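You operate a simulated robot arm through the tools that you are given. There is no shell and no other tool.

Carry out the task below with a simulated robot arm. There is one attempt and no reset: what you move stays moved.

Task
Share out the grade markers on the top of the repair bench. At the end: the white grade marker labelled "B" from the top of the repair bench is in the orange drawer; the white grade marker labelled "C" from the top of the repair bench is on the grey tray; whatever was shut is shut again. Leave all else as you found it, and nothing knocked over (what rides in a drawer may roll over).

It is judged by the outcome, as a careful person would: the job done as asked, and still so three seconds after it is handed in. It fails if anything else is knocked over, pushed out of place, dropped, spilled or broken.

Robot
A 7-joint arm with a two-finger parallel gripper, fixed in place. Base frame: the origin is on the floor under the middle of its stand, x ahead of it, y to its left, z up. Readings come in mm, rad, newtons and seconds.
It reaches about 1247 mm from its shoulder. Its first joint turns from -2.304 to 2.304 rad. Payload 3.91 kg.
The TCP is the grasp point between the finger pads, 30 mm short of the fingertips. In the tool frame z runs along the fingers and y along their closing line. The gripper opens to 110 mm. The fingers are 20 mm wide and 10 mm thick; the gripper's body (48 by 112 mm) begins 55 mm behind the TCP.
Orientation is that of the tool frame in the base frame, as [roll, pitch, yaw] about the fixed x, y, z axes, in that order (R = Rz(yaw) Ry(pitch) Rx(roll)). With the fingers straight down and closing along the base's y, the tool's x points along the base's -x, its y along +y and its z along -z.

Tools
- The arm moves only by the tool arm_command. Its argument "motion" is one flat list of numbers, 7 for each row, row after row: the opening, from 0 (shut) to 1 (fully open), then the shift along the tool's x, y, z in mm, then the turn, a rotation vector about the tool's x, y, z in rad. In form: [jaw, x, y, z, ax, ay, az, jaw, x, y, z, ax, ay, az, ...]. A call has 1 to 20 rows; each row shifts and turns the commanded pose from where the row before left it, along the tool's axes as they then stand. Rows are played at 5 a second. More than 50 mm and 0.15 rad between two rows, or a gripper value outside its range, and nothing of the call is played. A pose out of reach is approached as far as the arm can. The call stops where the force on the tool passes 40 N (or 10 N more than at its start, if that is more) or the arm is blocked; 0.2 s more then pass. Each finger travels about 108 mm/s and halts on what it meets, pressing with about 32 N; the grip force reading is that of the motor and also rises with nothing between the fingers. The clock runs only during rows and for 0.2 s after the last one: add rows that do not move to give the fingers time. The reply holds the time, the measured pose of the TCP, the force on the tool along the base axes, the opening and the grip force, in the units named above and with some noise, with the torque about the TCP (base axes, N m) and any sound that the robot's microphone picked up, and new pictures: "views" is both (left out), scene, wrist or none.
- Cameras (640 x 400 px; columns grow to the right, rows downward): "scene" is fixed at [400, -651.7, 1512.4]; the picture's right is [1.00, -0.06, 0.00], its down [-0.02, -0.42, -0.91] and it looks along [0.05, 0.91, -0.42] (base axes); focal length 336 px, centre (320, 200). "wrist" rides on the gripper at [72, 17, -103] in the tool frame; the picture's right is [-0.23, 0.97, 0.00], its down [-0.76, -0.18, -0.62] and it looks along [-0.61, -0.14, 0.78] (tool axes); focal length 222 px, centre (320, 200). There is no depth. A picture from a camera that has moved, and an enlarged one, comes with that camera's place and axes in the base frame and with its lens.
- zoom(camera, box): a new picture of the part [left, top, right, bottom] of that camera's present view, enlarged. It takes no simulated time.
- close_job(): hands the job in; it is judged then, once.

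Places have to be worked out from the pictures, the camera data and where the tool is seen. Open the gripper and draw the arm clear of the work before you hand the job in, unless the task says otherwise.

The tools are called by a JSON object that holds its "op" and its "data". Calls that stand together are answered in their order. arm_command: Moves the arm, as the interface text tells. Its arguments: {"type":"object","properties":{"motion":{"type":"array","items":{"type":"number"}},"views":{"type":"string","enum":["both","scene","wrist","none"]}},"required":["motion"]} The other tools are called the same way: zoom (camera, box) takes an enlarged picture of a part of a camera's view; close_job () hands the job in.

At the start:

```text
time_s: 0.0
tool_pos: [187.4, 650.5, 1058.8]
ee_rot: [-3.141, 0.001, 3.139]
wrist_force: [-0.1, 0.0, -0.6]
moment: [0.0, 0.05, 0.01]
width: 110.1
grasp_force: 0.1
```

scene: 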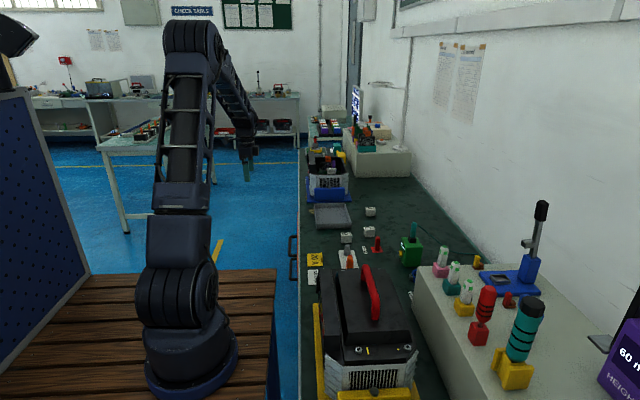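
wrist: 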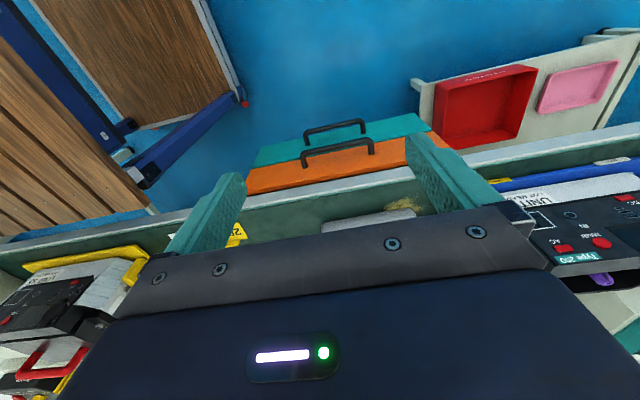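

I'll look closer at the bench area and at the drawers before moving anything.

{"op": "zoom", "data": {"camera": "scene", "box": [280, 180, 440, 300]}}

{"op": "zoom", "data": {"camera": "wrist", "box": [200, 80, 500, 260]}}

{"op": "zoom", "data": {"camera": "scene", "box": [280, 80, 440, 200]}}

```text
3.33 times, centred on (360, 240) of scene
camera zoom: at [400.0, -651.7, 1512.4], right [1.0, -0.06, 0.0], down [-0.02, -0.42, -0.91], along [0.05, 0.91, -0.42], focal length 1122 px, centre (187, 67)
```

zoom: 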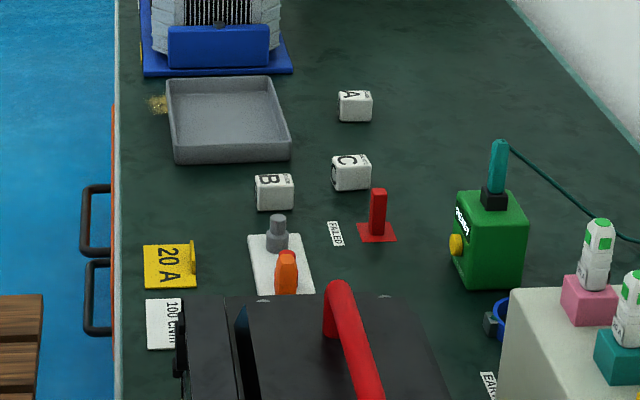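

```text
2.13 times, centred on (350, 170) of wrist
camera zoom: at [114.1, 666.3, 1162.0], right [0.23, 0.97, 0.0], down [0.76, -0.18, 0.62], along [0.61, -0.14, -0.78], focal length 474 px, centre (256, 264)
```

zoom: 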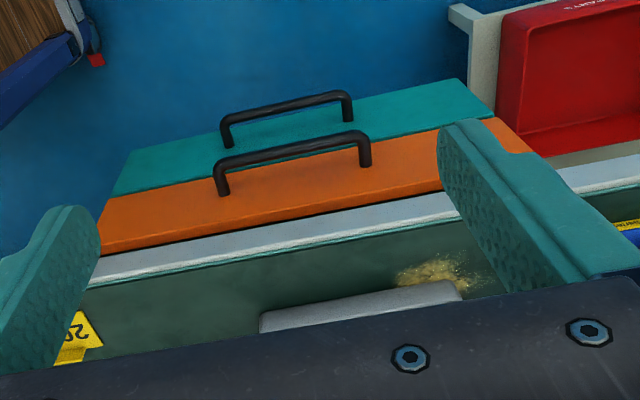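

```text
3.33 times, centred on (360, 140) of scene
camera zoom: at [400.0, -651.7, 1512.4], right [1.0, -0.06, 0.0], down [-0.02, -0.42, -0.91], along [0.05, 0.91, -0.42], focal length 1122 px, centre (187, 400)
```

zoom: 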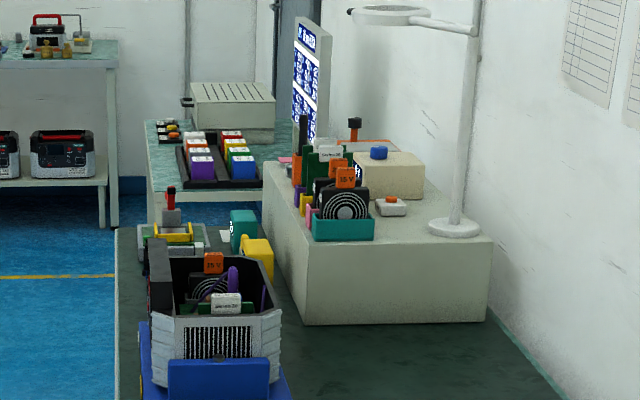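

I'll check the stand corner and the region left of the drawers, since the drawer will open toward the arm.

{"op": "zoom", "data": {"camera": "wrist", "box": [0, 0, 320, 200]}}

{"op": "zoom", "data": {"camera": "scene", "box": [120, 230, 320, 400]}}

{"op": "zoom", "data": {"camera": "scene", "box": [300, 195, 400, 275]}}

```text
2.00 times, centred on (160, 100) of wrist
camera zoom: at [114.1, 666.3, 1162.0], right [0.23, 0.97, 0.0], down [0.76, -0.18, 0.62], along [0.61, -0.14, -0.78], focal length 444 px, centre (640, 400)
```

zoom: 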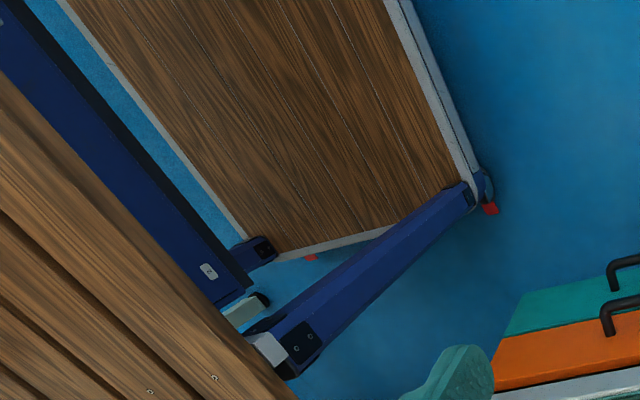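

```text
2.35 times, centred on (220, 315) of scene
camera zoom: at [400.0, -651.7, 1512.4], right [1.0, -0.06, 0.0], down [-0.02, -0.42, -0.91], along [0.05, 0.91, -0.42], focal length 792 px, centre (555, -71)
```

zoom: 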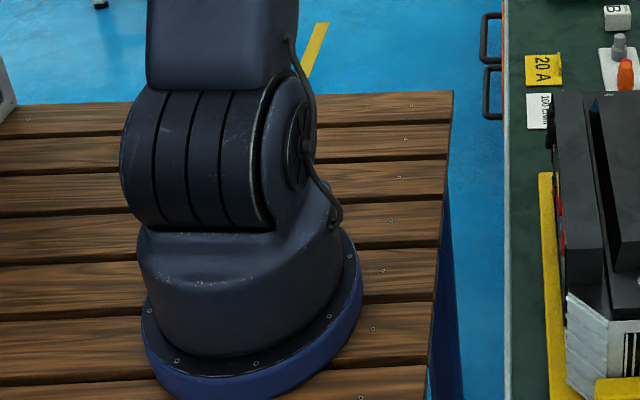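

```text
5.00 times, centred on (350, 235) of scene
camera zoom: at [400.0, -651.7, 1512.4], right [1.0, -0.06, 0.0], down [-0.02, -0.42, -0.91], along [0.05, 0.91, -0.42], focal length 1682 px, centre (170, 25)
```

zoom: 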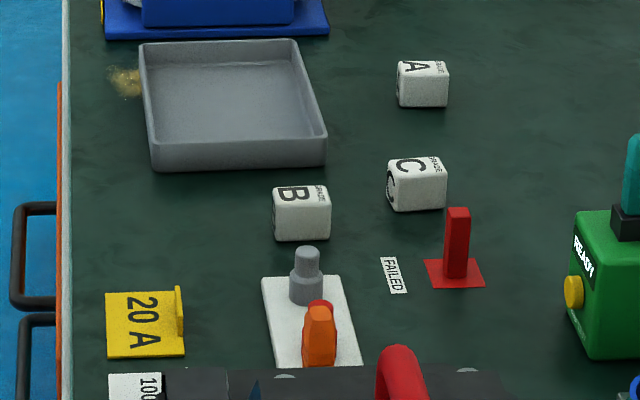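

The orange drawer is the upper one. Its handle bar runs along y, from about y=572 to 732, at x≈338 and z≈690. B is near (568,508), C near (669,548), and the tray covers roughly x 450–604, y 600–800. I'll first turn the gripper 90° about its own axis while going down a little, staying in free space.

{"op": "arm_command", "data": {"motion": [0.6, 0, 0, 20, 0, 0, 0.1428, 0.6, 0, 0, 20, 0, 0, 0.1428, 0.6, 0, 0, 20, 0, 0, 0.1428, 0.6, 0, 0, 20, 0, 0, 0.1428, 0.6, 0, 0, 20, 0, 0, 0.1428, 0.6, 0, 0, 20, 0, 0, 0.1428, 0.6, 0, 0, 20, 0, 0, 0.1428, 0.6, 0, 0, 0, 0, 0, 0.1428, 0.6, 0, 0, 0, 0, 0, 0.1428, 0.6, 0, 0, 0, 0, 0, 0.1428, 0.6, 0, 0, 0, 0, 0, 0.1428, 0.6, 0, 0, 0, 0, 0, 0], "views": "both"}}

```text
time_s: 2.6
tool_pos: [186.7, 650.2, 919.2]
ee_rot: [-3.141, -0.001, 1.571]
wrist_force: [0.3, -0.1, -0.3]
moment: [-0.03, 0.01, -0.04]
width: 66.4
grasp_force: 0.0
camera wrist: at [202.9, 721.6, 1022.3], right [0.97, -0.23, 0.0], down [-0.18, -0.76, 0.62], along [-0.14, -0.61, -0.78], focal length 222 px, centre (320, 200)
```

scene: 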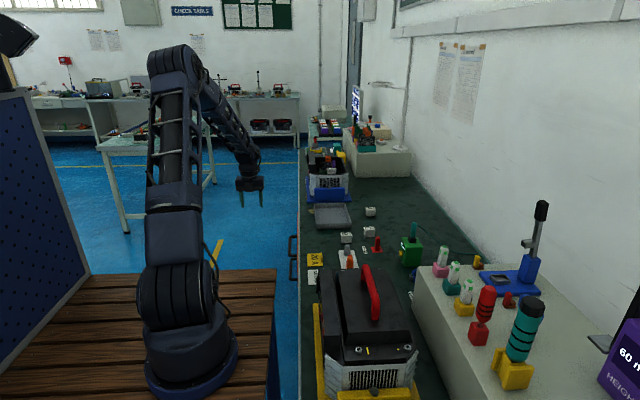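
wrist: 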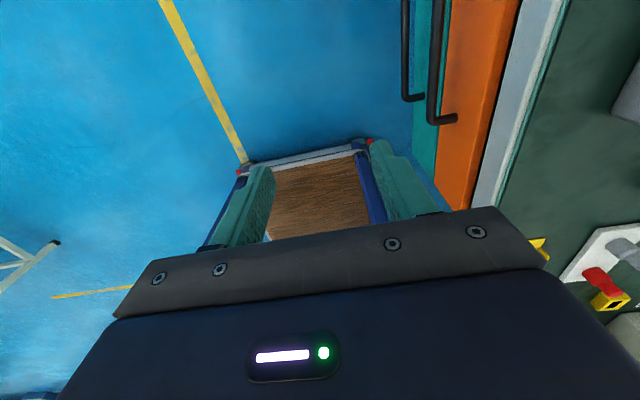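

The turn tracked exactly. Next I'll go down to z≈800 and tilt the fingers forward, to about 26° below horizontal, still well short of the handle.

{"op": "arm_command", "data": {"motion": [0.6, 0, 0, 40, 0, 0, 0, 0.6, 0, 0, 40, 0, 0, 0, 0.6, 0, -20, 40, 0, 0, 0, 0.6, 0, 0, 0, -0.14, 0, 0, 0.6, 0, 0, 0, -0.14, 0, 0, 0.6, 0, 0, 0, -0.14, 0, 0, 0.6, 0, 0, 0, -0.14, 0, 0, 0.6, 0, 0, 0, -0.14, 0, 0, 0.6, 0, 0, 0, -0.14, 0, 0, 0.6, 0, 0, 0, -0.14, 0, 0, 0.6, 0, 0, 0, -0.14, 0, 0, 0.6, 0, 0, 0, 0, 0, 0], "views": "both"}}

```text
time_s: 5.2
tool_pos: [313.8, 750.4, 786.1]
ee_rot: [2.02, 0.0, 1.571]
wrist_force: [0.1, -0.4, 0.8]
moment: [0.0, -0.01, -0.01]
width: 65.9
grasp_force: 0.0
out of reach, approached as far as the arm can: row 7, 8, 9, 10, 11
camera wrist: at [227.1, 822.3, 845.9], right [0.42, -0.23, 0.88], down [-0.64, -0.76, 0.11], along [0.64, -0.61, -0.47], focal length 222 px, centre (320, 200)
```

scene: 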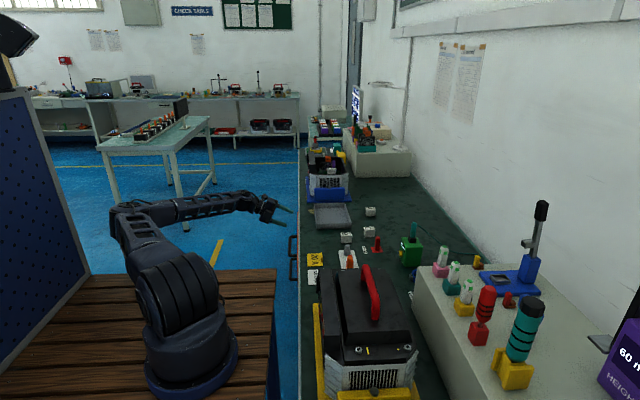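
wrist: 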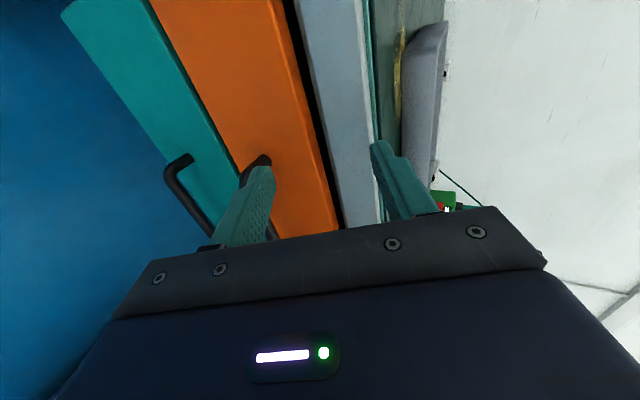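

The strong tilt was out of reach at that x, so the arm stopped at (314,750,786), clear of everything. A tilt of about 24° from vertical was still reachable, so I'll ease the tilt back one step and see how the commanded pose behaves.

{"op": "arm_command", "data": {"motion": [0.6, 0, 0, 0, 0.14, 0, 0, 0.6, 0, 0, 0, 0.14, 0, 0], "views": "scene"}}

```text
time_s: 5.8
tool_pos: [313.7, 749.8, 784.9]
ee_rot: [2.304, 0.0, 1.573]
wrist_force: [-0.5, -0.1, 0.7]
moment: [-0.01, -0.02, 0.01]
width: 66.0
grasp_force: 0.1
```

scene: 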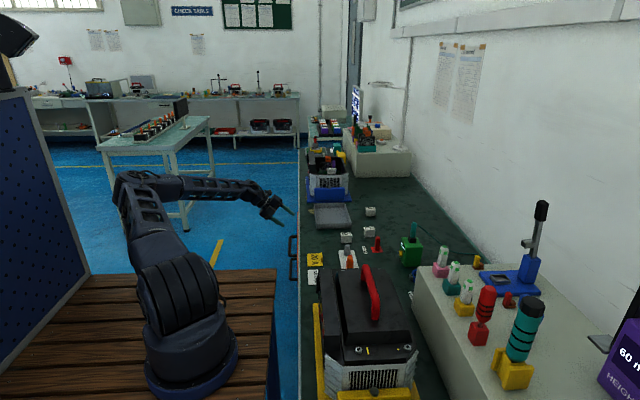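

Each call starts from the pose actually reached, which is good. I'll reduce the tilt to 0.42 rad and move to a pre-grasp point above and in front of the middle of the orange handle.

{"op": "arm_command", "data": {"motion": [0.5, -33, 0, 0, 0.14, 0, 0, 0.4, -33, 0, 0, 0.14, 0, 0, 0.36, -33, 0, 0, 0.14, 0, 0, 0.36, 0, -17, -15, 0, 0, 0, 0.36, 0, 0, 0, 0, 0, 0], "views": "both"}}

```text
time_s: 7.0
tool_pos: [292.0, 650.7, 793.6]
ee_rot: [2.724, -0.001, 1.573]
wrist_force: [0.9, 0.1, 0.5]
moment: [-0.02, -0.03, -0.02]
width: 39.8
grasp_force: 0.0
camera wrist: at [265.4, 722.0, 894.8], right [0.89, -0.23, 0.4], down [-0.42, -0.76, 0.5], along [0.19, -0.61, -0.77], focal length 222 px, centre (320, 200)
```

scene: 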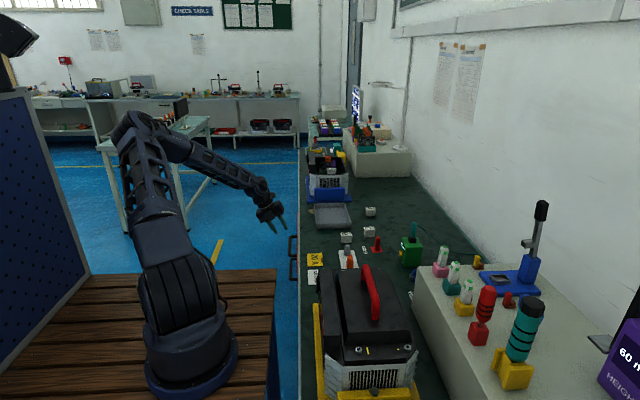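
wrist: 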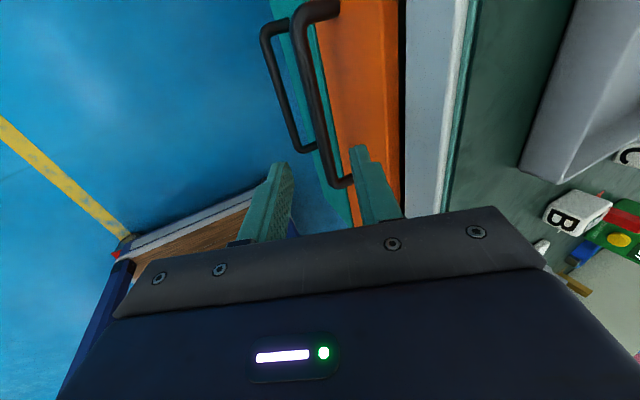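

The wrist camera now shows the orange handle beyond the fingers. I'll enlarge it to locate the bar precisely.

{"op": "zoom", "data": {"camera": "wrist", "box": [220, 0, 420, 240]}}

{"op": "zoom", "data": {"camera": "scene", "box": [230, 180, 330, 290]}}

```text
1.67 times, centred on (320, 120) of wrist
camera zoom: at [265.4, 722.0, 894.8], right [0.89, -0.23, 0.4], down [-0.42, -0.76, 0.5], along [0.19, -0.61, -0.77], focal length 370 px, centre (320, 333)
```

zoom: 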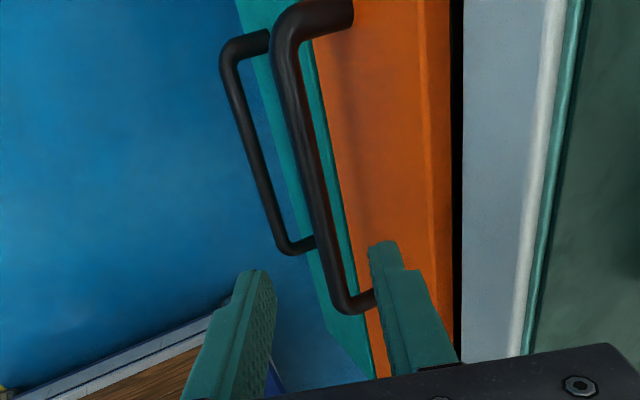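

```text
3.64 times, centred on (280, 235) of scene
camera zoom: at [400.0, -651.7, 1512.4], right [1.0, -0.06, 0.0], down [-0.02, -0.42, -0.91], along [0.05, 0.91, -0.42], focal length 1224 px, centre (466, 73)
```

zoom: 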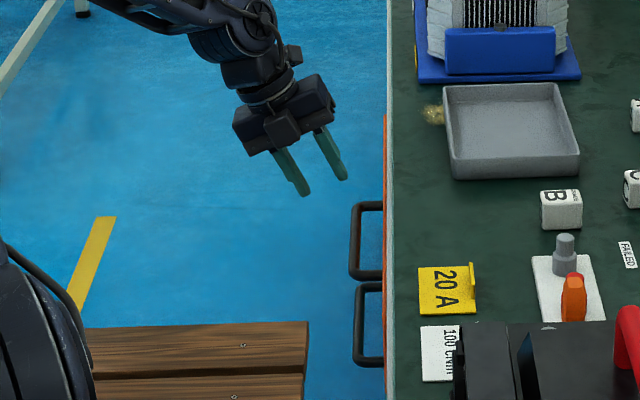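

The bar works out at x≈338.5, z≈690, about 13 mm thick, with the drawer face at x≈375. I'll slide along the finger axis so the inner finger drops into the gap behind the bar, opened to 33 mm.

{"op": "arm_command", "data": {"motion": [0.3, 0, -2.5, 20, 0, 0, 0, 0.3, 0, 0, 26, 0, 0, 0, 0.3, 0, 0, 25, 0, 0, 0, 0.3, 0, 0, 25.5, 0, 0, 0, 0.3, 0, 0, 0, 0, 0, 0], "views": "both"}}

```text
time_s: 8.2
tool_pos: [328.8, 651.6, 704.4]
ee_rot: [2.721, 0.0, 1.574]
wrist_force: [-0.4, -0.4, -0.4]
moment: [0.01, 0.0, 0.03]
width: 33.2
grasp_force: 0.1
camera wrist: at [301.8, 722.5, 804.9], right [0.89, -0.23, 0.4], down [-0.42, -0.76, 0.5], along [0.19, -0.61, -0.77], focal length 222 px, centre (320, 200)
```

scene: 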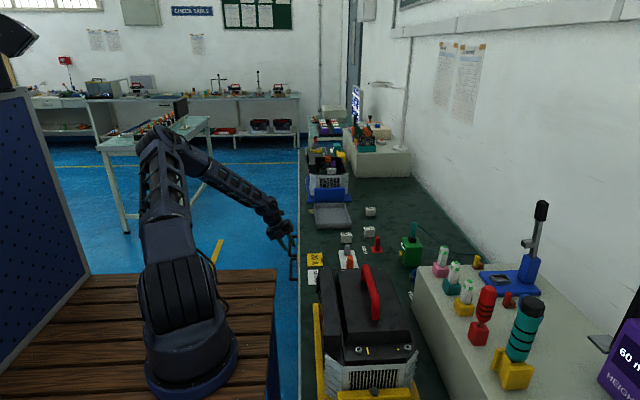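
wrist: 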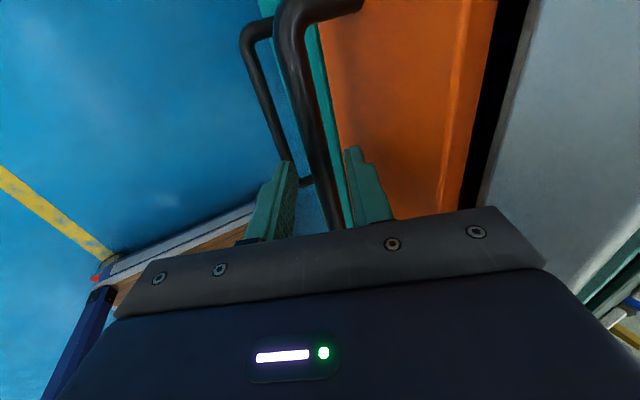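

The bar now lies between the fingers, with one finger behind it, and there is no contact force. I'll close on the handle.

{"op": "arm_command", "data": {"motion": [0.15, 0, 0, 0, 0, 0, 0, 0.05, 0, 0, 0, 0, 0, 0, 0.05, 0, 0, 0, 0, 0, 0], "views": "wrist"}}

```text
time_s: 9.0
tool_pos: [329.8, 650.4, 704.0]
ee_rot: [2.72, 0.0, 1.571]
wrist_force: [0.3, 0.4, 7.2]
moment: [0.06, -0.06, -0.51]
width: 13.4
grasp_force: 45.4
camera wrist: at [302.0, 722.5, 805.6], right [0.89, -0.23, 0.4], down [-0.42, -0.76, 0.5], along [0.19, -0.61, -0.77], focal length 222 px, centre (320, 200)
```

wrist: 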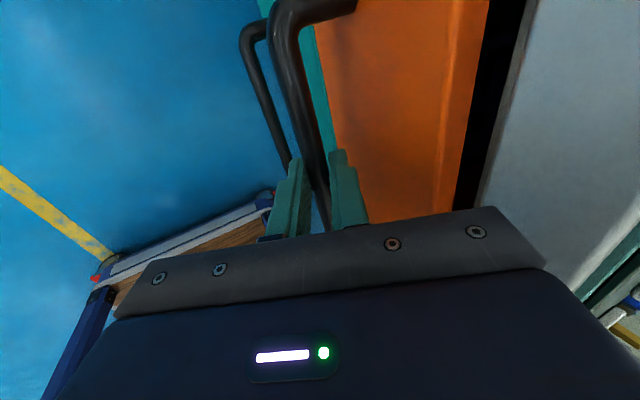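

The grip on the handle is firm at 13.4 mm. I'll pull slowly along −x and watch the force.

{"op": "arm_command", "data": {"motion": [0.05, 0, -9.12, -4.09, 0, 0, 0, 0.05, 0, -9.12, -4.09, 0, 0, 0, 0.05, 0, -9.12, -4.09, 0, 0, 0, 0.05, 0, -9.12, -4.09, 0, 0, 0], "views": "both"}}

```text
time_s: 10.0
tool_pos: [288.9, 649.3, 704.9]
ee_rot: [2.72, 0.001, 1.572]
wrist_force: [-1.0, -14.6, 29.7]
moment: [0.66, -0.21, -0.17]
width: 13.8
grasp_force: 45.0
camera wrist: at [261.5, 722.5, 805.5], right [0.89, -0.23, 0.4], down [-0.42, -0.76, 0.5], along [0.19, -0.61, -0.77], focal length 222 px, centre (320, 200)
```

scene: 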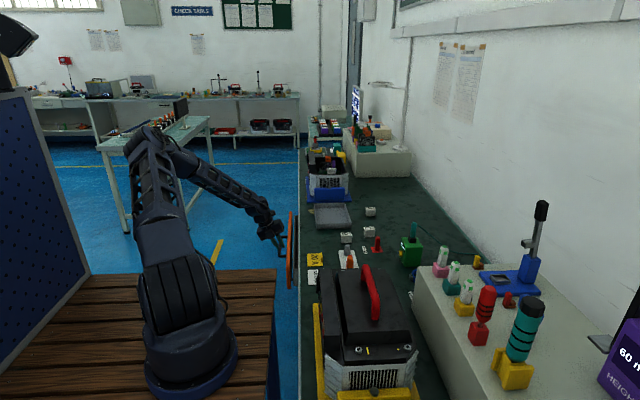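
wrist: 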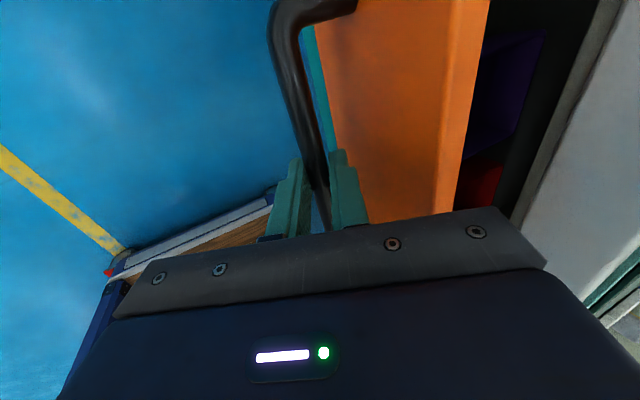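

The drawer slides, and there are purple and red items inside. The vertical force is building because the grip is rigid, so I'll loosen it a little to hook the bar without strain, then keep pulling slowly.

{"op": "arm_command", "data": {"motion": [0.17, 0, 0, 0, 0, 0, 0, 0.17, 0, 0, 0, 0, 0, 0, 0.17, 0, -9.12, -4.09, 0, 0, 0, 0.17, 0, -9.12, -4.09, 0, 0, 0, 0.17, 0, -9.12, -4.09, 0, 0, 0, 0.17, 0, -9.12, -4.09, 0, 0, 0], "views": "both"}}

```text
time_s: 11.4
tool_pos: [247.9, 652.9, 703.9]
ee_rot: [2.722, 0.0, 1.573]
wrist_force: [1.1, -0.2, -0.1]
moment: [-0.01, 0.01, 0.0]
width: 18.9
grasp_force: 0.0
camera wrist: at [220.5, 724.0, 805.0], right [0.89, -0.23, 0.4], down [-0.42, -0.76, 0.5], along [0.19, -0.61, -0.77], focal length 222 px, centre (320, 200)
```

scene: 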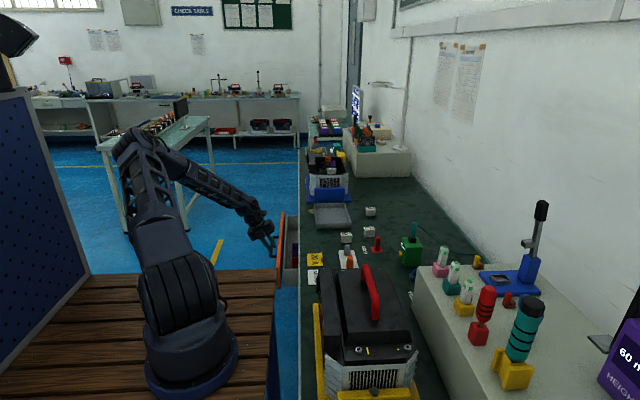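
wrist: 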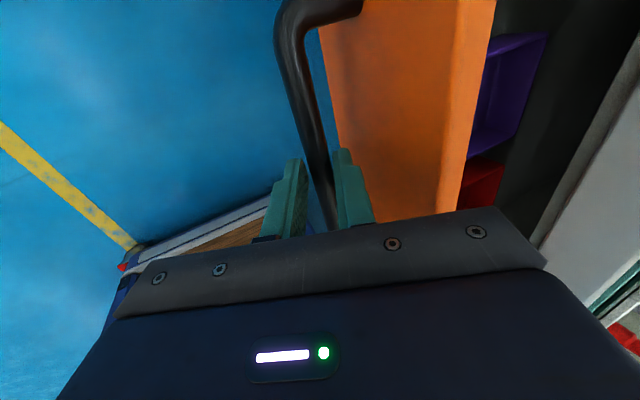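

Hooked pulling works with no strain, and the drawer is about 80 mm open. I'll continue another 70 mm.

{"op": "arm_command", "data": {"motion": [0.17, 0, -9.12, -4.09, 0, 0, 0, 0.17, 0, -9.12, -4.09, 0, 0, 0, 0.17, 0, -9.12, -4.09, 0, 0, 0, 0.17, 0, -9.12, -4.09, 0, 0, 0, 0.17, 0, -9.12, -4.09, 0, 0, 0, 0.17, 0, -9.12, -4.09, 0, 0, 0, 0.17, 0, -9.12, -4.09, 0, 0, 0], "views": "both"}}

```text
time_s: 13.0
tool_pos: [180.1, 651.3, 704.7]
ee_rot: [2.721, 0.001, 1.572]
wrist_force: [0.1, 0.5, 0.6]
moment: [0.02, 0.0, 0.01]
width: 18.7
grasp_force: 0.0
camera wrist: at [151.8, 723.9, 805.5], right [0.89, -0.23, 0.4], down [-0.42, -0.76, 0.5], along [0.19, -0.61, -0.77], focal length 222 px, centre (320, 200)
```

scene: 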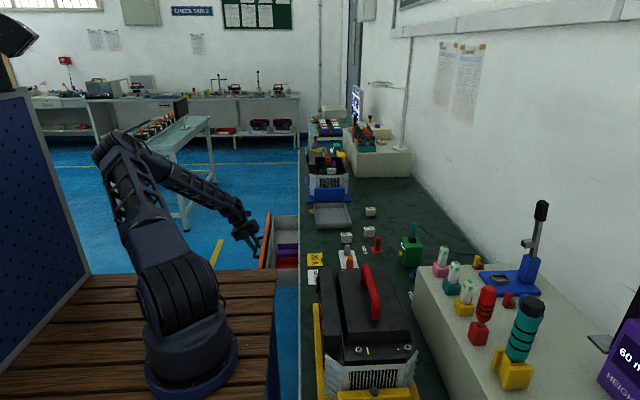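
wrist: 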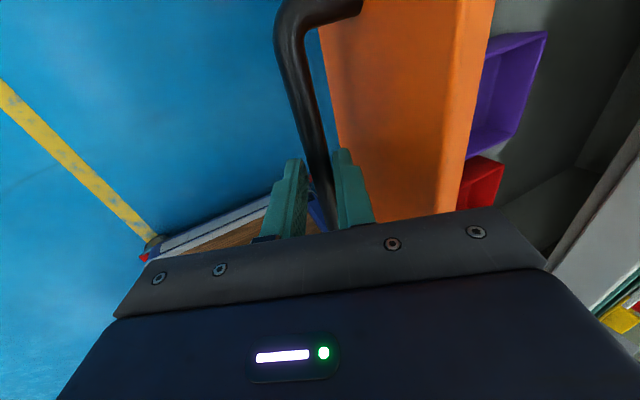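

The drawer is about 150 mm open. I'll look at what it holds and where there is free floor.

{"op": "zoom", "data": {"camera": "scene", "box": [230, 190, 330, 290]}}

{"op": "zoom", "data": {"camera": "wrist", "box": [420, 0, 640, 220]}}

```text
4.00 times, centred on (280, 240) of scene
camera zoom: at [400.0, -651.7, 1512.4], right [1.0, -0.06, 0.0], down [-0.02, -0.42, -0.91], along [0.05, 0.91, -0.42], focal length 1346 px, centre (480, 40)
```

zoom: 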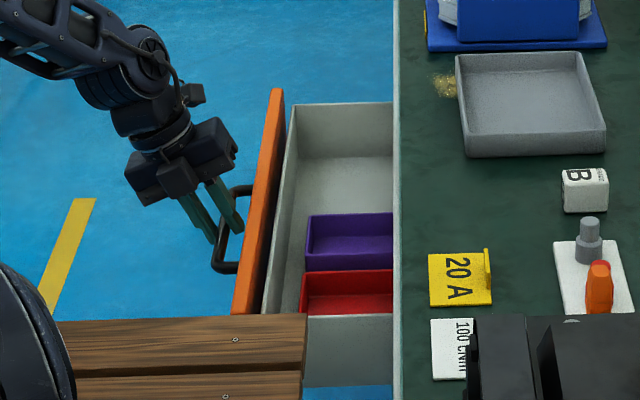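

```text
1.82 times, centred on (530, 110) of wrist
camera zoom: at [151.8, 723.9, 805.5], right [0.89, -0.23, 0.4], down [-0.42, -0.76, 0.5], along [0.19, -0.61, -0.77], focal length 404 px, centre (-62, 364)
```

zoom: 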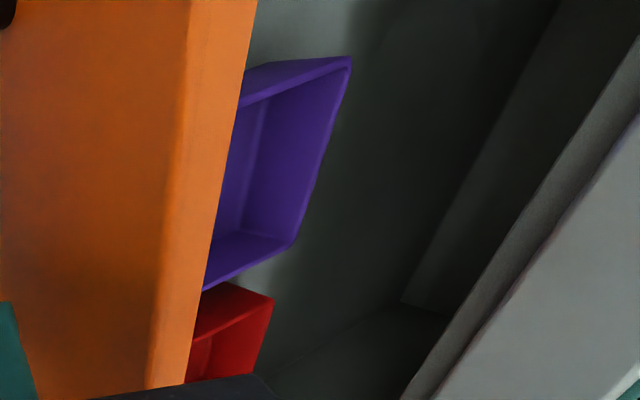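

The drawer holds a red box and a purple box at the low-y end, with free floor from about y=650 to 855. I'll open another 35 mm for clearance, then let go of the handle.

{"op": "arm_command", "data": {"motion": [0.17, 0, -9.12, -4.09, 0, 0, 0, 0.17, 0, -9.12, -4.09, 0, 0, 0, 0.17, 0, -9.12, -4.09, 0, 0, 0, 0.17, 0, -4.56, -2.05, 0, 0, 0, 0.17, 0, 0, 0, 0, 0, 0, 0.17, 0, 3.65, 1.64, 0, 0, 0, 0.3, 0, 0, 0, 0, 0, 0], "views": "both"}}

```text
time_s: 14.6
tool_pos: [148.0, 649.8, 704.1]
ee_rot: [2.72, -0.001, 1.573]
wrist_force: [0.6, -0.8, 0.0]
moment: [-0.02, 0.01, 0.04]
width: 33.0
grasp_force: 0.1
camera wrist: at [120.2, 722.6, 805.1], right [0.89, -0.23, 0.4], down [-0.42, -0.76, 0.5], along [0.19, -0.61, -0.77], focal length 222 px, centre (320, 200)
```

scene: 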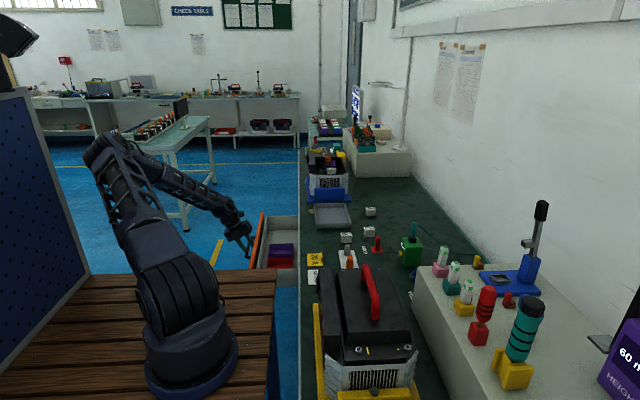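
wrist: 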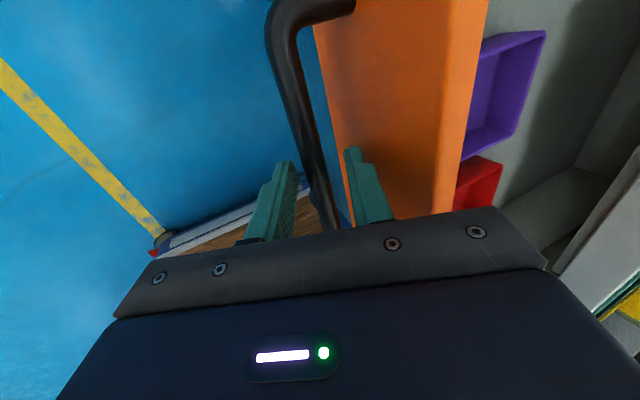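

The drawer is about 185 mm open and I'm off the handle. I'll retract along the finger axis, rise straight up to z≈900, and bring the fingers back to vertical.

{"op": "arm_command", "data": {"motion": [0.3, 0, 0, -20, 0, 0, 0, 0.3, 0, 0, -20, 0, 0, 0, 0.3, 0, 16.4, -36.5, 0, 0, 0, 0.3, 0, 16.4, -36.5, 0, 0, 0, 0.3, 0, 16.4, -36.5, 0, 0, 0, 0.3, 0, 16.4, -36.5, 0, 0, 0, 0.3, 0, 0, 0, 0.14, 0, 0, 0.3, 0, 0, 0, 0.14, 0, 0, 0.3, 0, 0, 0, 0.1406, 0, 0, 0.3, 0, 0, 0, 0, 0, 0], "views": "both"}}

```text
time_s: 16.8
tool_pos: [136.3, 652.9, 901.0]
ee_rot: [-3.139, 0.0, 1.573]
wrist_force: [-0.5, 0.1, 0.5]
moment: [-0.02, 0.01, 0.05]
width: 32.9
grasp_force: 0.1
out of reach, approached as far as the arm can: row 6
camera wrist: at [152.8, 725.5, 1003.7], right [0.97, -0.23, 0.0], down [-0.18, -0.76, 0.62], along [-0.14, -0.61, -0.78], focal length 222 px, centre (320, 200)
```

scene: 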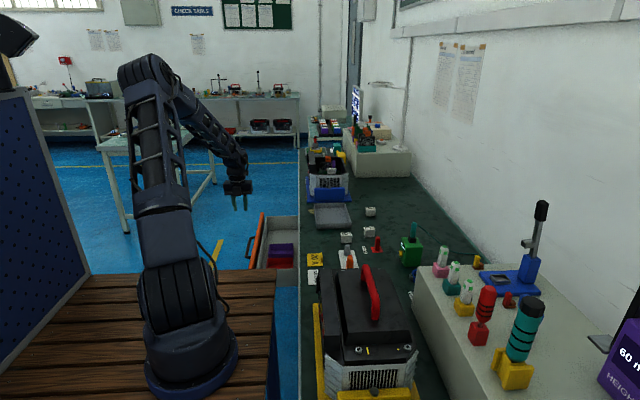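
wrist: 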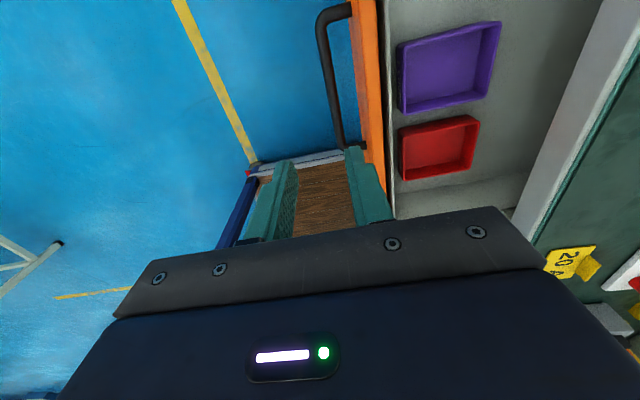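

The view down into the open drawer confirms free floor past the purple box. Now I'll move over the bench, above B, at a safe height.

{"op": "arm_command", "data": {"motion": [0.5, 0, 0, -40, 0, 0, 0, 0.7, -14.5, 43.2, -2, 0, 0, 0, 0.7, -14.5, 43.2, -2, 0, 0, 0, 0.7, -14.5, 43.2, -2, 0, 0, 0, 0.7, -14.5, 43.2, -2, 0, 0, 0, 0.7, -14.5, 43.2, -2, 0, 0, 0, 0.7, -14.5, 43.2, -2, 0, 0, 0, 0.7, -14.5, 43.2, -2, 0, 0, 0, 0.7, -14.5, 43.2, -2, 0, 0, 0, 0.7, -14.5, 43.2, -2, 0, 0, 0, 0.7, -14.5, 43.2, -2, 0, 0, 0, 0.7, 0, 0, 0, 0, 0, 0], "views": "both"}}

```text
time_s: 19.4
tool_pos: [569.7, 509.1, 959.1]
ee_rot: [3.141, -0.001, 1.571]
wrist_force: [-0.2, -0.7, 0.6]
moment: [0.01, -0.03, 0.0]
width: 76.9
grasp_force: 0.0
camera wrist: at [586.3, 580.9, 1062.8], right [0.97, -0.23, 0.0], down [-0.18, -0.76, 0.62], along [-0.14, -0.61, -0.78], focal length 222 px, centre (320, 200)
```

scene: 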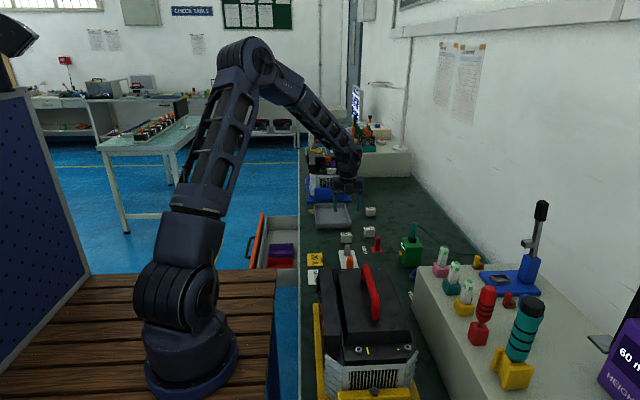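
wrist: 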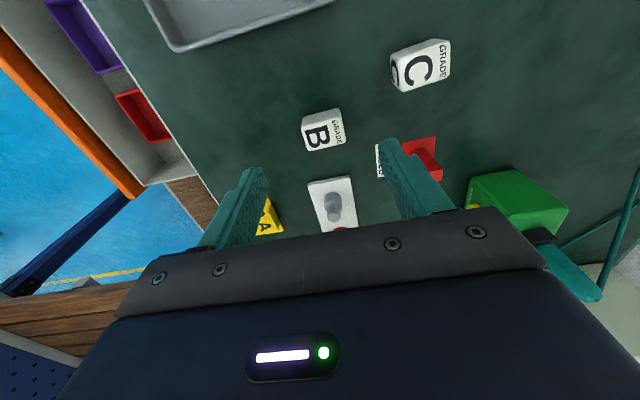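

B and C are clearly visible from the wrist. I'll enlarge them to measure their centres, size and orientation.

{"op": "zoom", "data": {"camera": "wrist", "box": [270, 20, 470, 220]}}

{"op": "zoom", "data": {"camera": "scene", "box": [300, 160, 400, 270]}}

```text
2.00 times, centred on (370, 120) of wrist
camera zoom: at [586.3, 580.9, 1062.8], right [0.97, -0.23, 0.0], down [-0.18, -0.76, 0.62], along [-0.14, -0.61, -0.78], focal length 444 px, centre (220, 360)
```

zoom: 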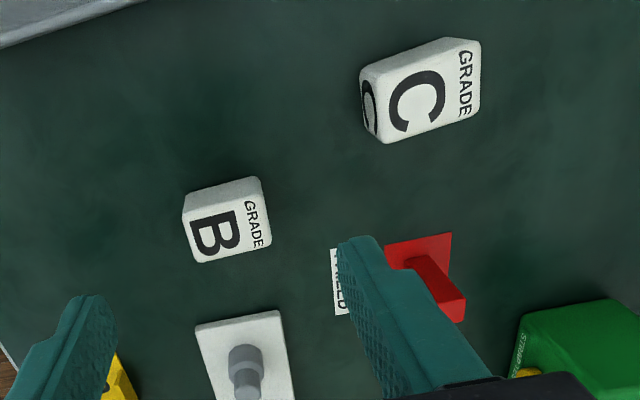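

```text
3.64 times, centred on (350, 215) of scene
camera zoom: at [400.0, -651.7, 1512.4], right [1.0, -0.06, 0.0], down [-0.02, -0.42, -0.91], along [0.05, 0.91, -0.42], focal length 1224 px, centre (211, 146)
```

zoom: 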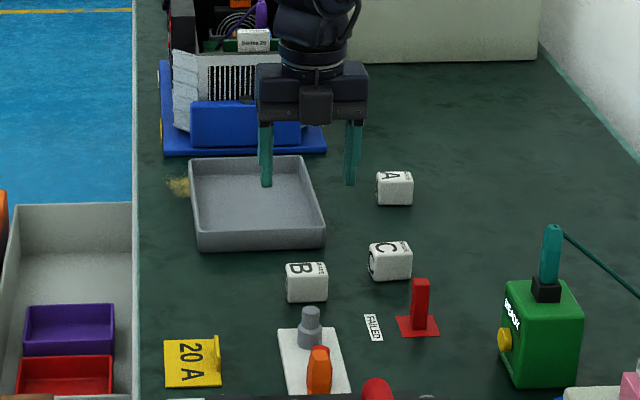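

B's top is about x 549–591, y 473–502, z≈833 with the bench at z≈804, aligned with the base axes. C's near edge runs from about (649,513) to (694,516). I'll centre over B and stop with the fingertips just above it to check.

{"op": "arm_command", "data": {"motion": [0.7, -21.6, 0.5, 20, 0, 0, 0, 0.7, 0, 0, 30, 0, 0, 0, 0.7, 0, 0, 27, 0, 0, 0, 0.7, 0, 0, 0, 0, 0, 0], "views": "both"}}

{"op": "zoom", "data": {"camera": "scene", "box": [300, 160, 400, 270]}}

{"op": "zoom", "data": {"camera": "wrist", "box": [220, 60, 440, 220]}}

```text
time_s: 20.4
tool_pos: [568.6, 487.9, 882.9]
ee_rot: [-3.139, 0.001, 1.57]
wrist_force: [0.2, 0.6, -0.3]
moment: [0.01, -0.03, 0.01]
width: 76.8
grasp_force: 0.0
camera wrist: at [584.4, 560.0, 986.0], right [0.97, -0.23, 0.0], down [-0.18, -0.76, 0.62], along [-0.14, -0.61, -0.78], focal length 222 px, centre (320, 200)
```

scene: 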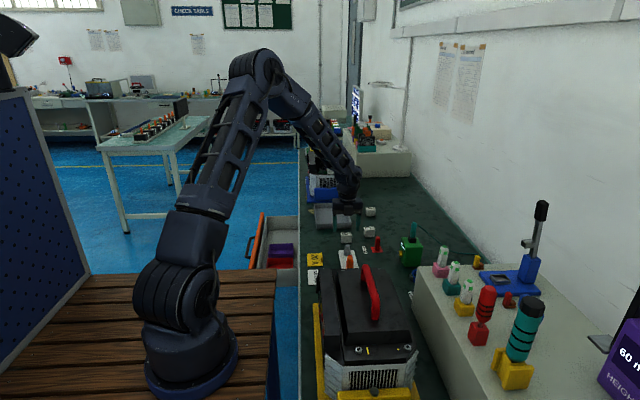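
wrist: 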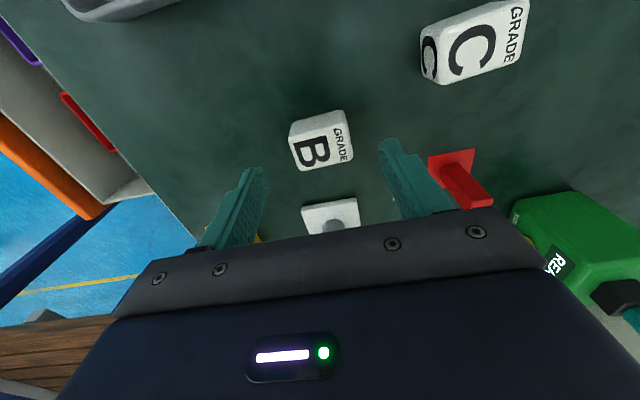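

```text
3.64 times, centred on (350, 215) of scene
camera zoom: at [400.0, -651.7, 1512.4], right [1.0, -0.06, 0.0], down [-0.02, -0.42, -0.91], along [0.05, 0.91, -0.42], focal length 1224 px, centre (211, 146)
```

zoom: 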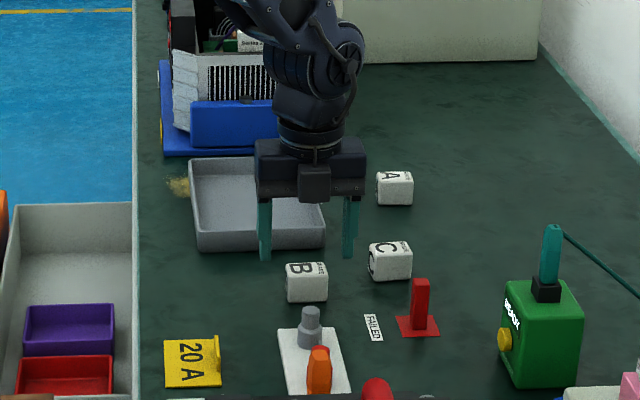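

```text
2.50 times, centred on (330, 140) of wrist
camera zoom: at [584.4, 560.0, 986.0], right [0.97, -0.23, 0.0], down [-0.18, -0.76, 0.62], along [-0.14, -0.61, -0.78], focal length 555 px, centre (295, 350)
```

zoom: 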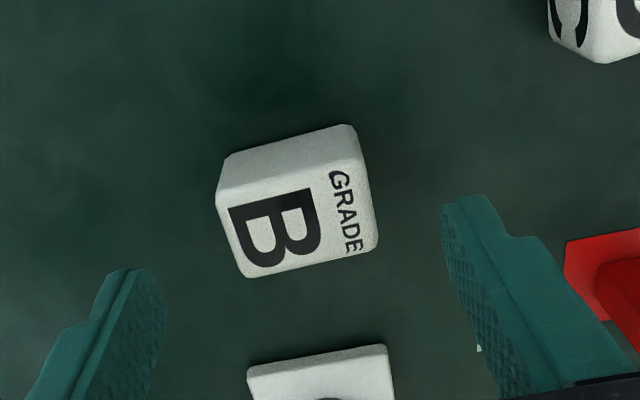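

B is centred between the fingers, at about (569.6, 487.5). I'll go down to TCP z≈840 and close on it.

{"op": "arm_command", "data": {"motion": [0.7, 0, 1, 20, 0, 0, 0, 0.7, 0, 0, 15, 0, 0, 0, 0.7, 0, 0, 8, 0, 0, 0, 0.7, 0, 0, 0, 0, 0, 0], "views": "both"}}

{"op": "zoom", "data": {"camera": "scene", "box": [300, 180, 400, 280]}}

```text
time_s: 21.4
tool_pos: [569.8, 488.1, 840.5]
ee_rot: [-3.141, 0.0, 1.572]
wrist_force: [0.2, -0.2, -0.2]
moment: [-0.01, -0.01, 0.0]
width: 76.9
grasp_force: 0.0
camera wrist: at [586.2, 559.5, 943.4], right [0.97, -0.23, 0.0], down [-0.18, -0.76, 0.62], along [-0.14, -0.61, -0.78], focal length 222 px, centre (320, 200)
```

scene: 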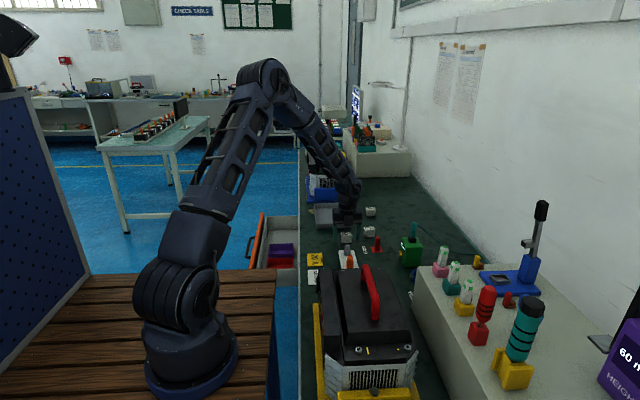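
wrist: 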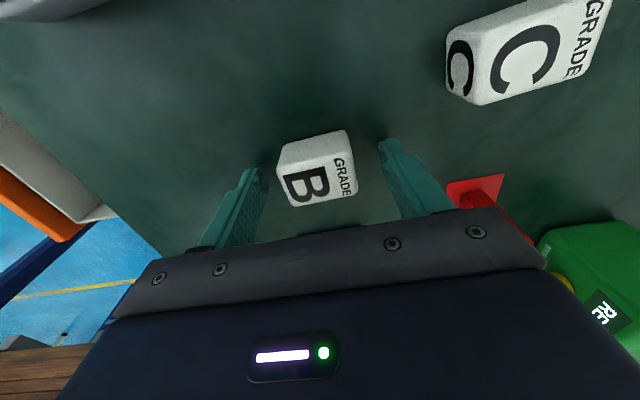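

```text
4.00 times, centred on (350, 230) of scene
camera zoom: at [400.0, -651.7, 1512.4], right [1.0, -0.06, 0.0], down [-0.02, -0.42, -0.91], along [0.05, 0.91, -0.42], focal length 1346 px, centre (200, 80)
```

zoom: 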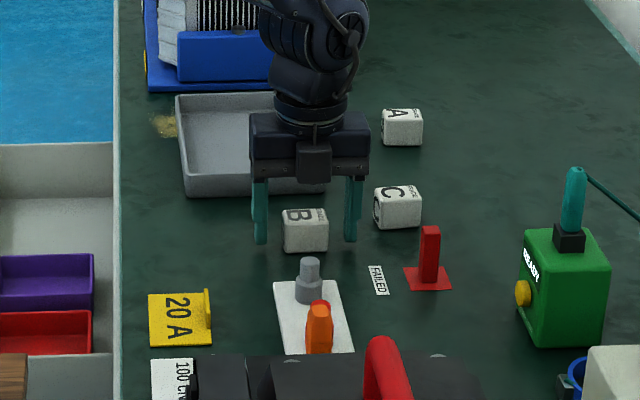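

The fingers straddle B evenly and the tips are just above the bench. I'll close on B.

{"op": "arm_command", "data": {"motion": [0.5, 0, 0, 0, 0, 0, 0, 0.35, 0, 0, 0, 0, 0, 0, 0.3, 0, 0, 0, 0, 0, 0, 0.3, 0, 0, 0, 0, 0, 0], "views": "wrist"}}

```text
time_s: 22.4
tool_pos: [570.5, 488.4, 839.8]
ee_rot: [3.141, -0.001, 1.574]
wrist_force: [0.0, -0.5, -0.1]
moment: [0.01, -0.02, -0.03]
width: 43.0
grasp_force: 32.2
camera wrist: at [586.2, 559.5, 943.5], right [0.97, -0.23, 0.0], down [-0.18, -0.76, 0.62], along [-0.14, -0.61, -0.78], focal length 222 px, centre (320, 200)
```

wrist: 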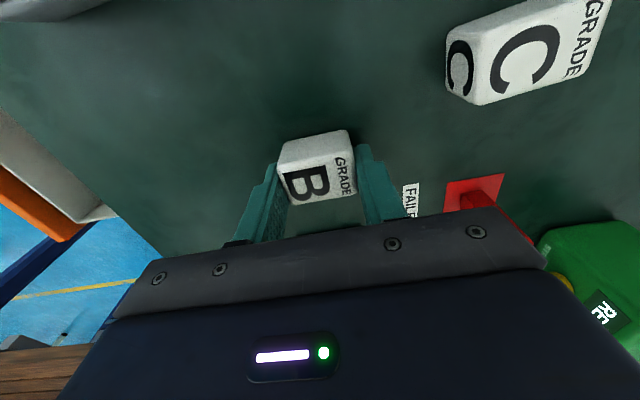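

B is held, 43 mm wide. I'll lift it 110 mm and carry it over to above the free floor of the drawer, around (295,745).

{"op": "arm_command", "data": {"motion": [0.3, 0, 0, -15, 0, 0, 0, 0.3, 0, 0, -30, 0, 0, 0, 0.3, 0, 0, -35, 0, 0, 0, 0.3, 0, 0, -30, 0, 0, 0, 0.3, 28.6, -30.6, 0, 0, 0, 0, 0.3, 28.6, -30.6, 0, 0, 0, 0, 0.3, 28.6, -30.6, 0, 0, 0, 0, 0.3, 28.6, -30.6, 0, 0, 0, 0, 0.3, 28.6, -30.6, 0, 0, 0, 0, 0.3, 28.6, -30.6, 0, 0, 0, 0, 0.3, 28.6, -30.6, 0, 0, 0, 0, 0.3, 28.6, -30.6, 0, 0, 0, 0, 0.3, 28.6, -30.6, 0, 0, 0, 0, 0.3, 0, 0, 0, 0, 0, 0], "views": "both"}}

{"op": "zoom", "data": {"camera": "scene", "box": [230, 170, 390, 290]}}

```text
time_s: 25.4
tool_pos: [295.2, 745.4, 951.1]
ee_rot: [3.141, -0.001, 1.573]
wrist_force: [-0.5, 0.7, -0.2]
moment: [0.0, 0.01, 0.01]
width: 43.1
grasp_force: 32.5
camera wrist: at [311.4, 817.9, 1053.4], right [0.97, -0.23, 0.0], down [-0.18, -0.76, 0.62], along [-0.14, -0.61, -0.78], focal length 222 px, centre (320, 200)
```

scene: 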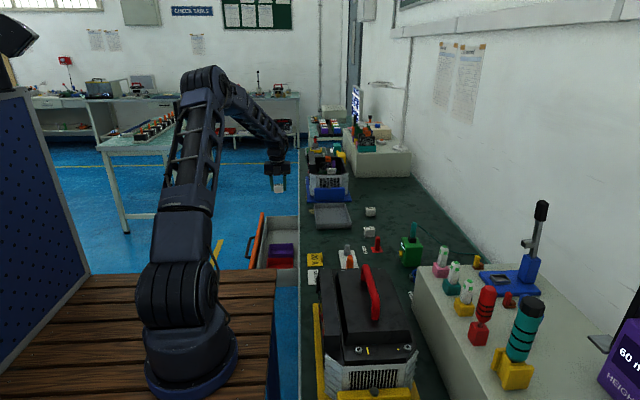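
wrist: 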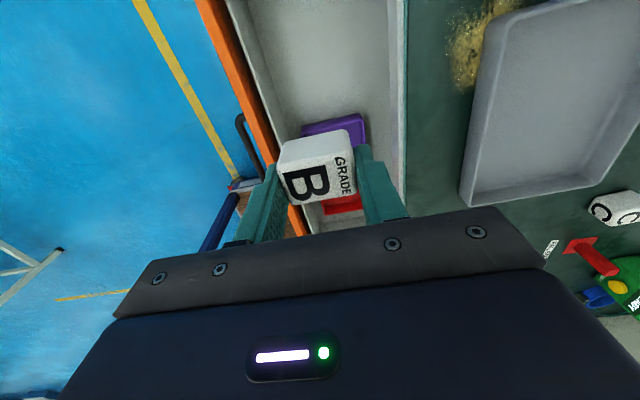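

```text
3.33 times, centred on (310, 230) of scene
camera zoom: at [400.0, -651.7, 1512.4], right [1.0, -0.06, 0.0], down [-0.02, -0.42, -0.91], along [0.05, 0.91, -0.42], focal length 1122 px, centre (353, 100)
```

zoom: 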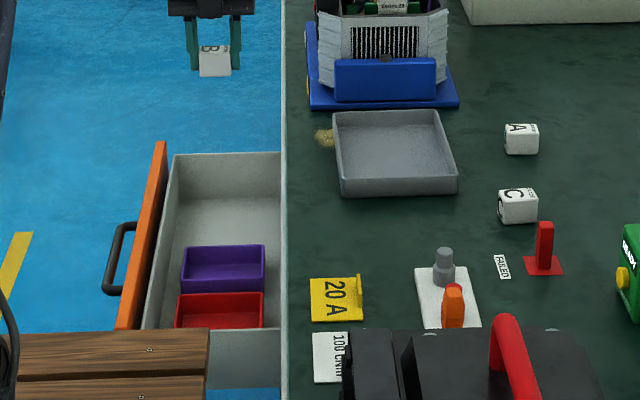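

I'm above the drawer and centred between its front and the bench edge. I'll go down partway and check clearances.

{"op": "arm_command", "data": {"motion": [0.3, 0, 3, 40, 0, 0, 0, 0.3, 0, 0, 40, 0, 0, 0, 0.3, 0, 0, 40, 0, 0, 0, 0.3, 0, 0, 35, 0, 0, 0, 0.3, 0, 0, 25, 0, 0, 0, 0.3, 0, 0, 0, 0, 0, 0], "views": "both"}}

{"op": "zoom", "data": {"camera": "scene", "box": [230, 170, 390, 290]}}

```text
time_s: 26.8
tool_pos: [297.1, 744.4, 770.3]
ee_rot: [3.141, 0.0, 1.572]
wrist_force: [0.8, -0.1, -0.5]
moment: [0.01, 0.05, 0.02]
width: 43.4
grasp_force: 32.0
camera wrist: at [313.8, 817.1, 872.8], right [0.97, -0.23, 0.0], down [-0.18, -0.76, 0.62], along [-0.14, -0.61, -0.78], focal length 222 px, centre (320, 200)
```

scene: 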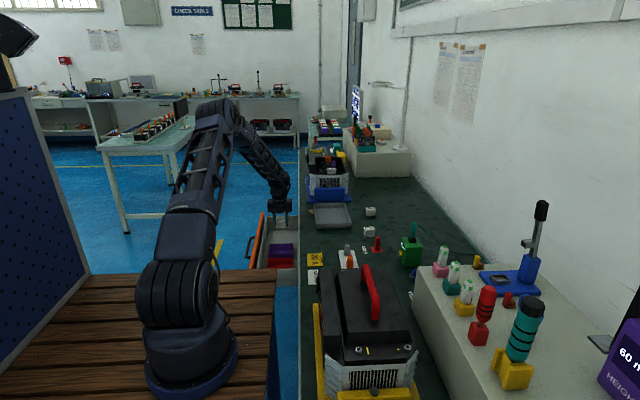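
wrist: 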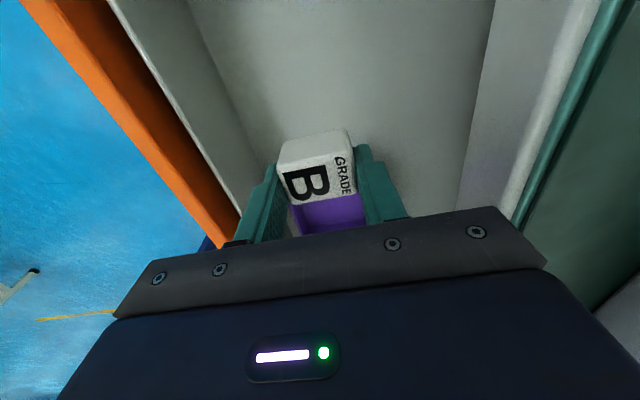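

```text
3.33 times, centred on (310, 230) of scene
camera zoom: at [400.0, -651.7, 1512.4], right [1.0, -0.06, 0.0], down [-0.02, -0.42, -0.91], along [0.05, 0.91, -0.42], focal length 1122 px, centre (353, 100)
```

zoom: 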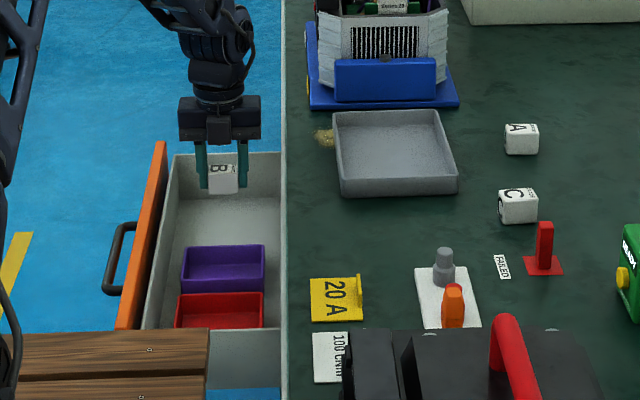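

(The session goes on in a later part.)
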